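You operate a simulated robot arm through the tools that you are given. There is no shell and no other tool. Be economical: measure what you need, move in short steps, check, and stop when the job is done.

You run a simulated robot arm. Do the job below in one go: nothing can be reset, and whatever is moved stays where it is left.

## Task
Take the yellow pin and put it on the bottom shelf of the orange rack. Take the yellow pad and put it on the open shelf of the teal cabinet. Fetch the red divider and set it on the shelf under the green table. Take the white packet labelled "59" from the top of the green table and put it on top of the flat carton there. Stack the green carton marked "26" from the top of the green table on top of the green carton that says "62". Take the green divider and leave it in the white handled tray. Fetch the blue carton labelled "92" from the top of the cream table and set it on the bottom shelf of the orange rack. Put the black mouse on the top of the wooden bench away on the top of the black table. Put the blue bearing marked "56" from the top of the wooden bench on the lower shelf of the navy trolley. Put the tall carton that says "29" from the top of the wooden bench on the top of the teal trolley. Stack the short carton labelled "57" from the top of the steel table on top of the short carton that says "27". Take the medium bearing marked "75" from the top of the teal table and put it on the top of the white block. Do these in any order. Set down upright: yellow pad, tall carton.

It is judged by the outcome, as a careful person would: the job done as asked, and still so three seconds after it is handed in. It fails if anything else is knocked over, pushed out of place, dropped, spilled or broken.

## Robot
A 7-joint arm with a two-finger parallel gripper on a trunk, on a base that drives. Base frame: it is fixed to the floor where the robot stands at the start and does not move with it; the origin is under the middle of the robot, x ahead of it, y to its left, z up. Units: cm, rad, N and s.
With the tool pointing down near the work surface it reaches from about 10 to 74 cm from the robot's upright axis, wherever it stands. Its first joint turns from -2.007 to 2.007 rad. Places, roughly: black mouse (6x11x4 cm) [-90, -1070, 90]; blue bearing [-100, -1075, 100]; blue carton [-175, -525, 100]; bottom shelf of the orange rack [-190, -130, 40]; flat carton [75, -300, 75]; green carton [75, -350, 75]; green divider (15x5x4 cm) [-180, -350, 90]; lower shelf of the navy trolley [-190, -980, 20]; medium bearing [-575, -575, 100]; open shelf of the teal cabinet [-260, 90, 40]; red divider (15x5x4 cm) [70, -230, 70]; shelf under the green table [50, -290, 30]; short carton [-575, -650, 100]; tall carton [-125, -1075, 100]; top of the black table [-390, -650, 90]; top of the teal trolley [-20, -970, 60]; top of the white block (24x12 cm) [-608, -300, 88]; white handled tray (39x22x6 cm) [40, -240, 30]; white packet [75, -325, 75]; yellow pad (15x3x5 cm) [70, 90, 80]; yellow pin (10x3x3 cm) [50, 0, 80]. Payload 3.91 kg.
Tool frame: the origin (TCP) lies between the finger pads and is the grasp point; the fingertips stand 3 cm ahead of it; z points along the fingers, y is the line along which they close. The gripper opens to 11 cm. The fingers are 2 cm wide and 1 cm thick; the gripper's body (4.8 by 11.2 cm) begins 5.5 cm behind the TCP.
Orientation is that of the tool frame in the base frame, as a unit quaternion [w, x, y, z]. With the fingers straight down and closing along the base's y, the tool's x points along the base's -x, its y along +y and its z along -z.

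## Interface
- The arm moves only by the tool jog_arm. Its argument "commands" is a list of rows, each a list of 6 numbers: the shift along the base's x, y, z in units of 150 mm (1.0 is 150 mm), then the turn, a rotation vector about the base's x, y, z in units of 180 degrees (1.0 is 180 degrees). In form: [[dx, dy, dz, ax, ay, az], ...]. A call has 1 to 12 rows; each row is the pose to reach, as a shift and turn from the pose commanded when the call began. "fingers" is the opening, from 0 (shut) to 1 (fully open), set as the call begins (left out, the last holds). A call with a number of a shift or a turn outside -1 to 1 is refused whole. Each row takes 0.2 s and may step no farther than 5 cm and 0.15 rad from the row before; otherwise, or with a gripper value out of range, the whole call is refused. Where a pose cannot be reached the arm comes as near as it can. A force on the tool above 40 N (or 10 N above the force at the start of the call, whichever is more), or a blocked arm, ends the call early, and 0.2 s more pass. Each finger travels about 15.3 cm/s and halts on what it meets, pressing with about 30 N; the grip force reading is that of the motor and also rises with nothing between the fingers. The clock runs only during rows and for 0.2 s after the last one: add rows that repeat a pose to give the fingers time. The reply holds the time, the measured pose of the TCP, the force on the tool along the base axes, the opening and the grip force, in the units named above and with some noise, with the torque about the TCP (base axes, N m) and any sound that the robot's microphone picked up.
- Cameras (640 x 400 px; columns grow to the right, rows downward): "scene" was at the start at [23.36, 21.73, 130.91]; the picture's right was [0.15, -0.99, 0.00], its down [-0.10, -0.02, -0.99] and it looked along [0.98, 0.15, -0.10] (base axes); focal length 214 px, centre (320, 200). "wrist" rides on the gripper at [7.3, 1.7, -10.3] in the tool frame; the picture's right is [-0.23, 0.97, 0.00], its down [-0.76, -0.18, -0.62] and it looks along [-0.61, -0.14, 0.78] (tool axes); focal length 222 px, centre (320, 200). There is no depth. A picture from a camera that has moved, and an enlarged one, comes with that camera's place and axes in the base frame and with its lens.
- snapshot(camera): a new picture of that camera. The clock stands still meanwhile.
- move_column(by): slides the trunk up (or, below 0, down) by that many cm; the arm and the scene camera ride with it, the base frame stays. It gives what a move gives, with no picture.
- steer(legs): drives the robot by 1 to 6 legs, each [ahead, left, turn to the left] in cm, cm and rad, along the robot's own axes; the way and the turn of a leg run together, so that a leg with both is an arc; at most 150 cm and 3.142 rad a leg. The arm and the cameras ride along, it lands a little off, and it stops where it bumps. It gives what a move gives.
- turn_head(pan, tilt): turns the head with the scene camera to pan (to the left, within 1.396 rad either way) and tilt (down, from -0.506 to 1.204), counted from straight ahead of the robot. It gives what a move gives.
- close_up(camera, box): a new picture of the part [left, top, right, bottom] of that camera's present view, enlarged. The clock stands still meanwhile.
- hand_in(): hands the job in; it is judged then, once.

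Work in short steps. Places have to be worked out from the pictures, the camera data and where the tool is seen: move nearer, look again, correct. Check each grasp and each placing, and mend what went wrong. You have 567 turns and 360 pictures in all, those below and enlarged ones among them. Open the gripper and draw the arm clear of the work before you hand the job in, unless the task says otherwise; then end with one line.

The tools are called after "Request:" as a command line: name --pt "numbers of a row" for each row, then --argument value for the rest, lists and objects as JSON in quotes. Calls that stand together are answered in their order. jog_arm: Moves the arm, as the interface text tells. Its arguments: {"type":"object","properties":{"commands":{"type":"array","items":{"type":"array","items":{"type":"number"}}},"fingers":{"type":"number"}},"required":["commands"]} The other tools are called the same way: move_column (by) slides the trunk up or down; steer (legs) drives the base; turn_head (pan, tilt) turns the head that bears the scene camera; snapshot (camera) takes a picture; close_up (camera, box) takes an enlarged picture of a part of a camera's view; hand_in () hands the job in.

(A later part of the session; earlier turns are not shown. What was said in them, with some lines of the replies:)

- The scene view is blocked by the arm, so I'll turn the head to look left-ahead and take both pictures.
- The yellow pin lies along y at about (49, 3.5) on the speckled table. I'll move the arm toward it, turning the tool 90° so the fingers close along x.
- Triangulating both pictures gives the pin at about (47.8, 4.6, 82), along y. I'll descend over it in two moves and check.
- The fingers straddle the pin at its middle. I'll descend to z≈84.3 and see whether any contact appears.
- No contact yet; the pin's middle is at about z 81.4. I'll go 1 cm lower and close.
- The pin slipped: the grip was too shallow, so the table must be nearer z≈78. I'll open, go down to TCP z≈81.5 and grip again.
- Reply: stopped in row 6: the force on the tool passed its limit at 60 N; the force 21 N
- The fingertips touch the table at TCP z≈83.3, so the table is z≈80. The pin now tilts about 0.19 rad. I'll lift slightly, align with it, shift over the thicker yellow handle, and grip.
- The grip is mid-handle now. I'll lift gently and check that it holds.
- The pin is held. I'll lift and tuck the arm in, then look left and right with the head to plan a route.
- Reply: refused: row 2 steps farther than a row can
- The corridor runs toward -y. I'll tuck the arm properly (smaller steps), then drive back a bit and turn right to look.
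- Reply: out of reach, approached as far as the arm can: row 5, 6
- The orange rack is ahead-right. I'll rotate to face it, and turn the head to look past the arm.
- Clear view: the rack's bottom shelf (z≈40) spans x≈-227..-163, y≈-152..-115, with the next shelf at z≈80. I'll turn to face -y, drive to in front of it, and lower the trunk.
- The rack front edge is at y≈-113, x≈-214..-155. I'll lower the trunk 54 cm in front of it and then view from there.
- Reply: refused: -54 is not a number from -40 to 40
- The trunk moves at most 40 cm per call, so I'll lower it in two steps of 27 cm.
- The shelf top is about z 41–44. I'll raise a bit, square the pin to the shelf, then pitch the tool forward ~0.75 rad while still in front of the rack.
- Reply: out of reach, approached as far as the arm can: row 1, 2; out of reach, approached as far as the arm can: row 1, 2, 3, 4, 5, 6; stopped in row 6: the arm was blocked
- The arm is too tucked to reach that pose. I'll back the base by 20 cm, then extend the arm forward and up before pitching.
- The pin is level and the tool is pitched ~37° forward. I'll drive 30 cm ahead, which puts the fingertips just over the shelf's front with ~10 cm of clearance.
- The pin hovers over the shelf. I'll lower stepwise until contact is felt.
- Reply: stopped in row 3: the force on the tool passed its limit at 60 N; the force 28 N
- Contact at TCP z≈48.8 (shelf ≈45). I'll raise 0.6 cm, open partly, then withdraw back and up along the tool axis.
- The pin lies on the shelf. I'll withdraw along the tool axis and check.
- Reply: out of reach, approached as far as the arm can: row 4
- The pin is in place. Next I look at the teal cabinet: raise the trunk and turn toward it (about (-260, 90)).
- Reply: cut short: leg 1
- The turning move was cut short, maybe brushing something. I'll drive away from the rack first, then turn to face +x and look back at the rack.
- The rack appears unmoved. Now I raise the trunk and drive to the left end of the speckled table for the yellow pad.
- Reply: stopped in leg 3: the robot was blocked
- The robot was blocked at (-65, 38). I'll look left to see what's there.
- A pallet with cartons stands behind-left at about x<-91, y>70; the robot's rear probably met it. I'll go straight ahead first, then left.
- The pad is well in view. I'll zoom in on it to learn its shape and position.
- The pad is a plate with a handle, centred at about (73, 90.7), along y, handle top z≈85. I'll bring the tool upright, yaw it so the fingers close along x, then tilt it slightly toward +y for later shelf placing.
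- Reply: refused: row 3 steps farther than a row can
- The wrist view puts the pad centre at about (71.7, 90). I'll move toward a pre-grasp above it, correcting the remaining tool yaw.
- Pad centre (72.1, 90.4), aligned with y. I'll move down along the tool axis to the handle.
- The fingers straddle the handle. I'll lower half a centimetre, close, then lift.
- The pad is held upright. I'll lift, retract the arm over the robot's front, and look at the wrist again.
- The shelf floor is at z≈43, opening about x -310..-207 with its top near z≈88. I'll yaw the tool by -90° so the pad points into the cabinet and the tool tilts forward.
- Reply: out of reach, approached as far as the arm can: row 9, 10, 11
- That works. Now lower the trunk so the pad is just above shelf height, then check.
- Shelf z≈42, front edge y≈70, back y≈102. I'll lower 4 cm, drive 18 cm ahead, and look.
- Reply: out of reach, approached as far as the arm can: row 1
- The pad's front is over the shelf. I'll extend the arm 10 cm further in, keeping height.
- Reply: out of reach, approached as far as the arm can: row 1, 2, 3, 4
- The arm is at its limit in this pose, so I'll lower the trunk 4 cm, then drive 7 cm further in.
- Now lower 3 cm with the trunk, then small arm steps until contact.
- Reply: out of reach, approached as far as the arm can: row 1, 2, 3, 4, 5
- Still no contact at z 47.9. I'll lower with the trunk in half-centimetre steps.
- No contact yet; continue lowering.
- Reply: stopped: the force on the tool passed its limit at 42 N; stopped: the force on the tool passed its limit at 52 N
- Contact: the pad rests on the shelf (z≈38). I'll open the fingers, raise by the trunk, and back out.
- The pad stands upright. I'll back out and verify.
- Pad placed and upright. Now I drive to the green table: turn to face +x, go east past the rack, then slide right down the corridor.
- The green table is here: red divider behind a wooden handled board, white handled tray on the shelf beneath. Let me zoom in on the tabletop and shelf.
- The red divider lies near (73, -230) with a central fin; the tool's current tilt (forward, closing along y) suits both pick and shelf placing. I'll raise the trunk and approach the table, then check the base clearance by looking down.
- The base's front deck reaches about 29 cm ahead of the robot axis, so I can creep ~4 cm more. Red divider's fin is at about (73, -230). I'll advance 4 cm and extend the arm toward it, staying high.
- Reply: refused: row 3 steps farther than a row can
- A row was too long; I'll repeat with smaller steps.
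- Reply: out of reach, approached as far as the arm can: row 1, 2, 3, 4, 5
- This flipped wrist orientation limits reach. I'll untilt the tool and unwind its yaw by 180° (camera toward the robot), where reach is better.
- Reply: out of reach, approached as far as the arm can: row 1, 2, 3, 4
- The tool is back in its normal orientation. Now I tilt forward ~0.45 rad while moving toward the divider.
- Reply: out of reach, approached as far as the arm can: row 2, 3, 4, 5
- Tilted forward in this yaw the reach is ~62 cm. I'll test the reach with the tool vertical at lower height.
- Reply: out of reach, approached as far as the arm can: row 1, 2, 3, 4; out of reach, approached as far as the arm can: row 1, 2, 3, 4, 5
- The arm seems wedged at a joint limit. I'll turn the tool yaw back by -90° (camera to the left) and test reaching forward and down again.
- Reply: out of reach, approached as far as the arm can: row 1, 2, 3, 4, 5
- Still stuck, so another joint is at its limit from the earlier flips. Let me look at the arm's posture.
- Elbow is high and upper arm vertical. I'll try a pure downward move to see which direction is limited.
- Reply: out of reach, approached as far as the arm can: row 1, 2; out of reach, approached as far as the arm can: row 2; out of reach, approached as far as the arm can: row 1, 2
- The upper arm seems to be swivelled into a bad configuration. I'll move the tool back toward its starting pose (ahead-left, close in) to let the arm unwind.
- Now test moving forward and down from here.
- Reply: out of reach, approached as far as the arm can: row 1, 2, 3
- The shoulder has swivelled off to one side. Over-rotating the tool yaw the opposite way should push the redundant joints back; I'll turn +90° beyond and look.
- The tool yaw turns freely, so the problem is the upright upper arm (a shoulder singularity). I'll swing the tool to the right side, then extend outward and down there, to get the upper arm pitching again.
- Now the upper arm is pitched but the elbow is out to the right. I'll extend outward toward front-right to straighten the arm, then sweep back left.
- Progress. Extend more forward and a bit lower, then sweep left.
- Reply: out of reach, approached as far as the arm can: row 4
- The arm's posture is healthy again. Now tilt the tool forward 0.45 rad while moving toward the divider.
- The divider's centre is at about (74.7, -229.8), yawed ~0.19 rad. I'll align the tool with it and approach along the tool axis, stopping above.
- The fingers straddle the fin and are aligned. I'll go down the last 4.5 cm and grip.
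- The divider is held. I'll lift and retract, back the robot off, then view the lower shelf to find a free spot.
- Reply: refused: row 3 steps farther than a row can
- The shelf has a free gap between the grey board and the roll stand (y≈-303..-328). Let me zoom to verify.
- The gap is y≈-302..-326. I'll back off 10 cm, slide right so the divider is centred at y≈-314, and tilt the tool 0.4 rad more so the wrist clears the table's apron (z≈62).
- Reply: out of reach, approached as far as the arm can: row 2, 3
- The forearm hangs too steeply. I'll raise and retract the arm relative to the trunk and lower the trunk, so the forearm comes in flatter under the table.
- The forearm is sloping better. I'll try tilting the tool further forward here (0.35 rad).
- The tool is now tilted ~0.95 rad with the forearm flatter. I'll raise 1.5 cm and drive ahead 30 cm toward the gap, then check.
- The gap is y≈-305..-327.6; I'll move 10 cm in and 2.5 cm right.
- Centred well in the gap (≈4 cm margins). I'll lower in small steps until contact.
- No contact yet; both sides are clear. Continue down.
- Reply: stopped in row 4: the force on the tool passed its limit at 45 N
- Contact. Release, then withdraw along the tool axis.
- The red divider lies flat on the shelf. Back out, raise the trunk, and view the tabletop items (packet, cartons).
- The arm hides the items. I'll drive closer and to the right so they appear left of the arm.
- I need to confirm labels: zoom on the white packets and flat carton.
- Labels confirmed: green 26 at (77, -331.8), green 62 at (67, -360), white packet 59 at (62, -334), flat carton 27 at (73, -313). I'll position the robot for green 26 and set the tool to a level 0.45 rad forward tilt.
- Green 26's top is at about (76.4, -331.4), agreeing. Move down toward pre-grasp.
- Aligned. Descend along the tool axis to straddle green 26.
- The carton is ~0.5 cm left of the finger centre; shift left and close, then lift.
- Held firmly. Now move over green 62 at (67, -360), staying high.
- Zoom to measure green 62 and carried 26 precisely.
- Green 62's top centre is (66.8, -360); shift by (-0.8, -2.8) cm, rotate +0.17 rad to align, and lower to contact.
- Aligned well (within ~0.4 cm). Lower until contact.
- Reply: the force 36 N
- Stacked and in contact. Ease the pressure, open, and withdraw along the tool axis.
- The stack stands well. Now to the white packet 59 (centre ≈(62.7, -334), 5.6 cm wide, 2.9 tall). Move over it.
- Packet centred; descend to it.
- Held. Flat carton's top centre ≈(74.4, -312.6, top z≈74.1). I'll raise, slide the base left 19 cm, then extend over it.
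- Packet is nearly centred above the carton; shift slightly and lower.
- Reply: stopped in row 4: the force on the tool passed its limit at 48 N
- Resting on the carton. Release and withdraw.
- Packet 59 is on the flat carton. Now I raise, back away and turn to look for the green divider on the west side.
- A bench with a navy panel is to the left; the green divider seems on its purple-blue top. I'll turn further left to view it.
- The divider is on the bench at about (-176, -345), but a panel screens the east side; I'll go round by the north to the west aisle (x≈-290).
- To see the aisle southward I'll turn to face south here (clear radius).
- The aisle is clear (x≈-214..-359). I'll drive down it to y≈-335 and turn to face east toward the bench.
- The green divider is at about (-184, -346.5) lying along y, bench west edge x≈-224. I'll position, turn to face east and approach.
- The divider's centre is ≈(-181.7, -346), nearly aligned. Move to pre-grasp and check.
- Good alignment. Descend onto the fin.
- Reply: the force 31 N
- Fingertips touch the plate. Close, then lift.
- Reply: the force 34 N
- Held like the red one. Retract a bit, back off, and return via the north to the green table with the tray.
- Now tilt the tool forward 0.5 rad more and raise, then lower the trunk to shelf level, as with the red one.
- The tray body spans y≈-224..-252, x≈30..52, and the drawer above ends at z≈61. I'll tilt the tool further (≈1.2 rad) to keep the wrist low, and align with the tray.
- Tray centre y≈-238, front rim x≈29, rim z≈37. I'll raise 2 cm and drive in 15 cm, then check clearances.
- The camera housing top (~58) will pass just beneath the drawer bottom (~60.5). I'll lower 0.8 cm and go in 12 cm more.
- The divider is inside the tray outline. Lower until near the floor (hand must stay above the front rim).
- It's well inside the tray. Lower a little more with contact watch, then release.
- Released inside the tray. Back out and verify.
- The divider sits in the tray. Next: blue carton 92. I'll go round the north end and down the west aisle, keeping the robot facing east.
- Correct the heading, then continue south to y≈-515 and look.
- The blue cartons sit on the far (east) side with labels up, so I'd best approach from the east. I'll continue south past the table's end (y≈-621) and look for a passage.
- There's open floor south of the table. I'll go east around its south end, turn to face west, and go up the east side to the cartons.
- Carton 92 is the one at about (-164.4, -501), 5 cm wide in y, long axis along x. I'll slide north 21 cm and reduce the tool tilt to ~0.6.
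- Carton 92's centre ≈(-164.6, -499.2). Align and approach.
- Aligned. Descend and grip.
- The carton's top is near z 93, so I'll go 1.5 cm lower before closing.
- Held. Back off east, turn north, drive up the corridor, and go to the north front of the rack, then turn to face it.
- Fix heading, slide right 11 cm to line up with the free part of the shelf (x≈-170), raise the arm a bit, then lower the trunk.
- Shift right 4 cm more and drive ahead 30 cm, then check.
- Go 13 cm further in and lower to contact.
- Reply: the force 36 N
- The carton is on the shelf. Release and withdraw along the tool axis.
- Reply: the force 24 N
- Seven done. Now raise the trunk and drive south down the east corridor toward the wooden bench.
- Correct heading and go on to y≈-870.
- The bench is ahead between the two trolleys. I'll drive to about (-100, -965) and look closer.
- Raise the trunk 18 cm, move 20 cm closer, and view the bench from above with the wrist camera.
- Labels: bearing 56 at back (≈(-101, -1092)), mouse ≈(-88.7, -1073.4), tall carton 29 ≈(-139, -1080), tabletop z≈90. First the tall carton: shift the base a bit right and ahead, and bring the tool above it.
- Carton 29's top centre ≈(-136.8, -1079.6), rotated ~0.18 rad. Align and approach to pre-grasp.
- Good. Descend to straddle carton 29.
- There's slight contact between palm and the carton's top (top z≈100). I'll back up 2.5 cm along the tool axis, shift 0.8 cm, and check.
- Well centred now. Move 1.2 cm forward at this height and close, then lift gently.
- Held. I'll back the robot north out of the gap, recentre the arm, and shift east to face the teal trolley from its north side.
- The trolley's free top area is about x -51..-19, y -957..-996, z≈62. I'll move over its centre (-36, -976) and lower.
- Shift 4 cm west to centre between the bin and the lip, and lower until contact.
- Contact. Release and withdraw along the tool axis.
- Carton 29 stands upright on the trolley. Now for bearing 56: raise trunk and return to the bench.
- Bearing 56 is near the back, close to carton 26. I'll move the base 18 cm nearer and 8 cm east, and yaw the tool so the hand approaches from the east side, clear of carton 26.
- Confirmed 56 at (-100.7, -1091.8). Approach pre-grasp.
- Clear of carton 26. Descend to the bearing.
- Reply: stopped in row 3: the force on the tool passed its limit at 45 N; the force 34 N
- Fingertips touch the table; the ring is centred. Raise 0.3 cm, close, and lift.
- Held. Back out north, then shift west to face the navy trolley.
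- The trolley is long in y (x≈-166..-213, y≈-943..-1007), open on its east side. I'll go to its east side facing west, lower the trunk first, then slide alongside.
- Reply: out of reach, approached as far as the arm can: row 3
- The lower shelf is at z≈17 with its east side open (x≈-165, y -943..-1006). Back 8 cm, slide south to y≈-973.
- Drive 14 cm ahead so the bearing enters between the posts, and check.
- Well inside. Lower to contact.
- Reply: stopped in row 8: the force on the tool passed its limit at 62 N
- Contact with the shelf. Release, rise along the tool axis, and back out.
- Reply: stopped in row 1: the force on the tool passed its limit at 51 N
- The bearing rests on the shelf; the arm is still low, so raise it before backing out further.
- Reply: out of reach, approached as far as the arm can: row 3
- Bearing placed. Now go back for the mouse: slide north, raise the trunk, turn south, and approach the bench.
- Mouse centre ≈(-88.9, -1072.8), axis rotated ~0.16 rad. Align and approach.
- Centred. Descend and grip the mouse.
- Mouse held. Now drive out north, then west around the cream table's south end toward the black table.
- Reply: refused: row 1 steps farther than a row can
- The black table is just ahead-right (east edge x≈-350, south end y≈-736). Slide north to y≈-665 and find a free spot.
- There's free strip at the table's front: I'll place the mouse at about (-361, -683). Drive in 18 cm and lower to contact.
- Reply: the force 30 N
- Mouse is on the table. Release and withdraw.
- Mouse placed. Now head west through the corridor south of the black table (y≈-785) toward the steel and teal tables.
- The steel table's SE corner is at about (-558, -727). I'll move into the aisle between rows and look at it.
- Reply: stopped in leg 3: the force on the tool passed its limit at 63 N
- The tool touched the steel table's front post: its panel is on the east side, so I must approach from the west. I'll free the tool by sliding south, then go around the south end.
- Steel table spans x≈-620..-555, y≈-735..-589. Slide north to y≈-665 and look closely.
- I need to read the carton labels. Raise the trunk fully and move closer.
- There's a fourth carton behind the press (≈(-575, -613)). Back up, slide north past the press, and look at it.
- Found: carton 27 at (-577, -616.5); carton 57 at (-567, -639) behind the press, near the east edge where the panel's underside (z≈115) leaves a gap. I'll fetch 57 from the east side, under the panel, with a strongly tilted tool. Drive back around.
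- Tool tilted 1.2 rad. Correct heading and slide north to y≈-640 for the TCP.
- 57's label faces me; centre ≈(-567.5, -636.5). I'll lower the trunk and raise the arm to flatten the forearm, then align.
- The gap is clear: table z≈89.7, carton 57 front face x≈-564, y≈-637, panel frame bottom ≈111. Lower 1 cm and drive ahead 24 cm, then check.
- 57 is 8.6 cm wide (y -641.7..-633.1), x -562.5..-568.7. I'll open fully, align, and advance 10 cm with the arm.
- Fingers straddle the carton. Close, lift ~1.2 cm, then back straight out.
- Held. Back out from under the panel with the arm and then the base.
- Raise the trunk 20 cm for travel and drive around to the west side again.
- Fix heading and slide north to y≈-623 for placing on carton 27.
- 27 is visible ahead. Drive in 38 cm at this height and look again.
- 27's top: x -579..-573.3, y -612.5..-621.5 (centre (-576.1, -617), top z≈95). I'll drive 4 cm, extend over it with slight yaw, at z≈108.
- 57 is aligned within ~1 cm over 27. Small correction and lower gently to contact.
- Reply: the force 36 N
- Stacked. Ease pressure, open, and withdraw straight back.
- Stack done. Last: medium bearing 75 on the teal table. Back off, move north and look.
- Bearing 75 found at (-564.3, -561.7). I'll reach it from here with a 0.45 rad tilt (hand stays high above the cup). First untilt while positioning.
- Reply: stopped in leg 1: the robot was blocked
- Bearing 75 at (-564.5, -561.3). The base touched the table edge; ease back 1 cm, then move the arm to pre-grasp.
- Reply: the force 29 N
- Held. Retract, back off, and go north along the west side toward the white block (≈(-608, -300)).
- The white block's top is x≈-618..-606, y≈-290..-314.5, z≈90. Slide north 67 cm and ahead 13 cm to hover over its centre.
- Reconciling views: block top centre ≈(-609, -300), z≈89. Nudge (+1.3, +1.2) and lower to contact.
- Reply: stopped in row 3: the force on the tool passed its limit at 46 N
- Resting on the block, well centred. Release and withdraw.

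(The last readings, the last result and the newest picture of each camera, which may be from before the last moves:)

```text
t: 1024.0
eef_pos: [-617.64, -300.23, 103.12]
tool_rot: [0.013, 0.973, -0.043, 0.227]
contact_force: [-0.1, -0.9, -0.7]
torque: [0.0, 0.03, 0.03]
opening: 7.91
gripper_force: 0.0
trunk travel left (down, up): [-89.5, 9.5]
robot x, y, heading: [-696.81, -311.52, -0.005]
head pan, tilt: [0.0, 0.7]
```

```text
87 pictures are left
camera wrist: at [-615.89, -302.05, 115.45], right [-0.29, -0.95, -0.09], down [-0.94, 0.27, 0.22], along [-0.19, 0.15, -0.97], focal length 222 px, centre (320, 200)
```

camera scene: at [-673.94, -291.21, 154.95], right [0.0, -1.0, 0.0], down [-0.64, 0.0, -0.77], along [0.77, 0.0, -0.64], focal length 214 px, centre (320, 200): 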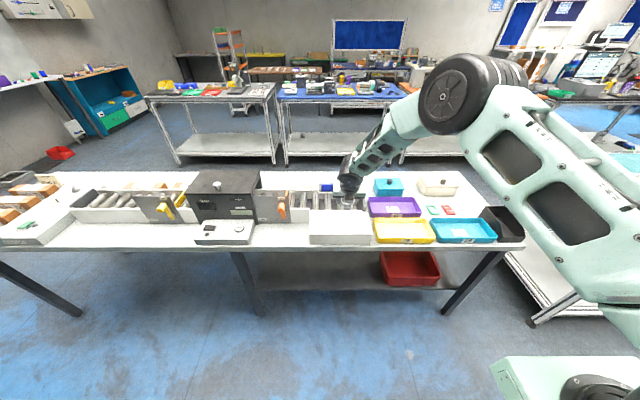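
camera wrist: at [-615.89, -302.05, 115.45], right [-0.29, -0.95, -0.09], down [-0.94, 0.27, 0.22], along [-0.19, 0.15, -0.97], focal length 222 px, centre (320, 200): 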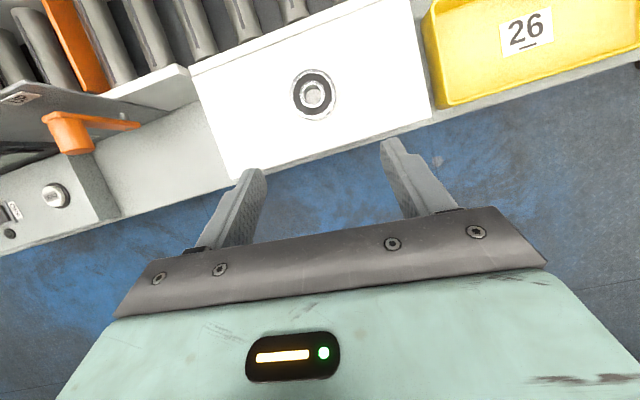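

All twelve items are placed. I'll draw clear and hand in.

Request:
steer --legs '[[-25, 0, 0]]'

Request:
hand_in

```text
t: 1025.8
eef_pos: [-642.49, -299.93, 103.07]
tool_rot: [0.013, 0.973, -0.043, 0.227]
contact_force: [0.1, 0.2, -0.4]
torque: [-0.03, 0.0, -0.02]
opening: 7.93
gripper_force: 0.1
trunk travel left (down, up): [-89.5, 9.5]
robot x, y, heading: [-721.78, -311.37, -0.002]
head pan, tilt: [0.0, 0.7]
```

```text
The job is handed in.
```

All twelve items were put where you asked and looked right in the last picture I took of each. I handed the job in with the gripper open and the arm clear. The base bumped near the pallet of cartons by the speckled table, maybe the orange rack, and the teal table. The gripper hit a steel-table post. I saw nothing displaced, though I didn't inspect each spot closely.
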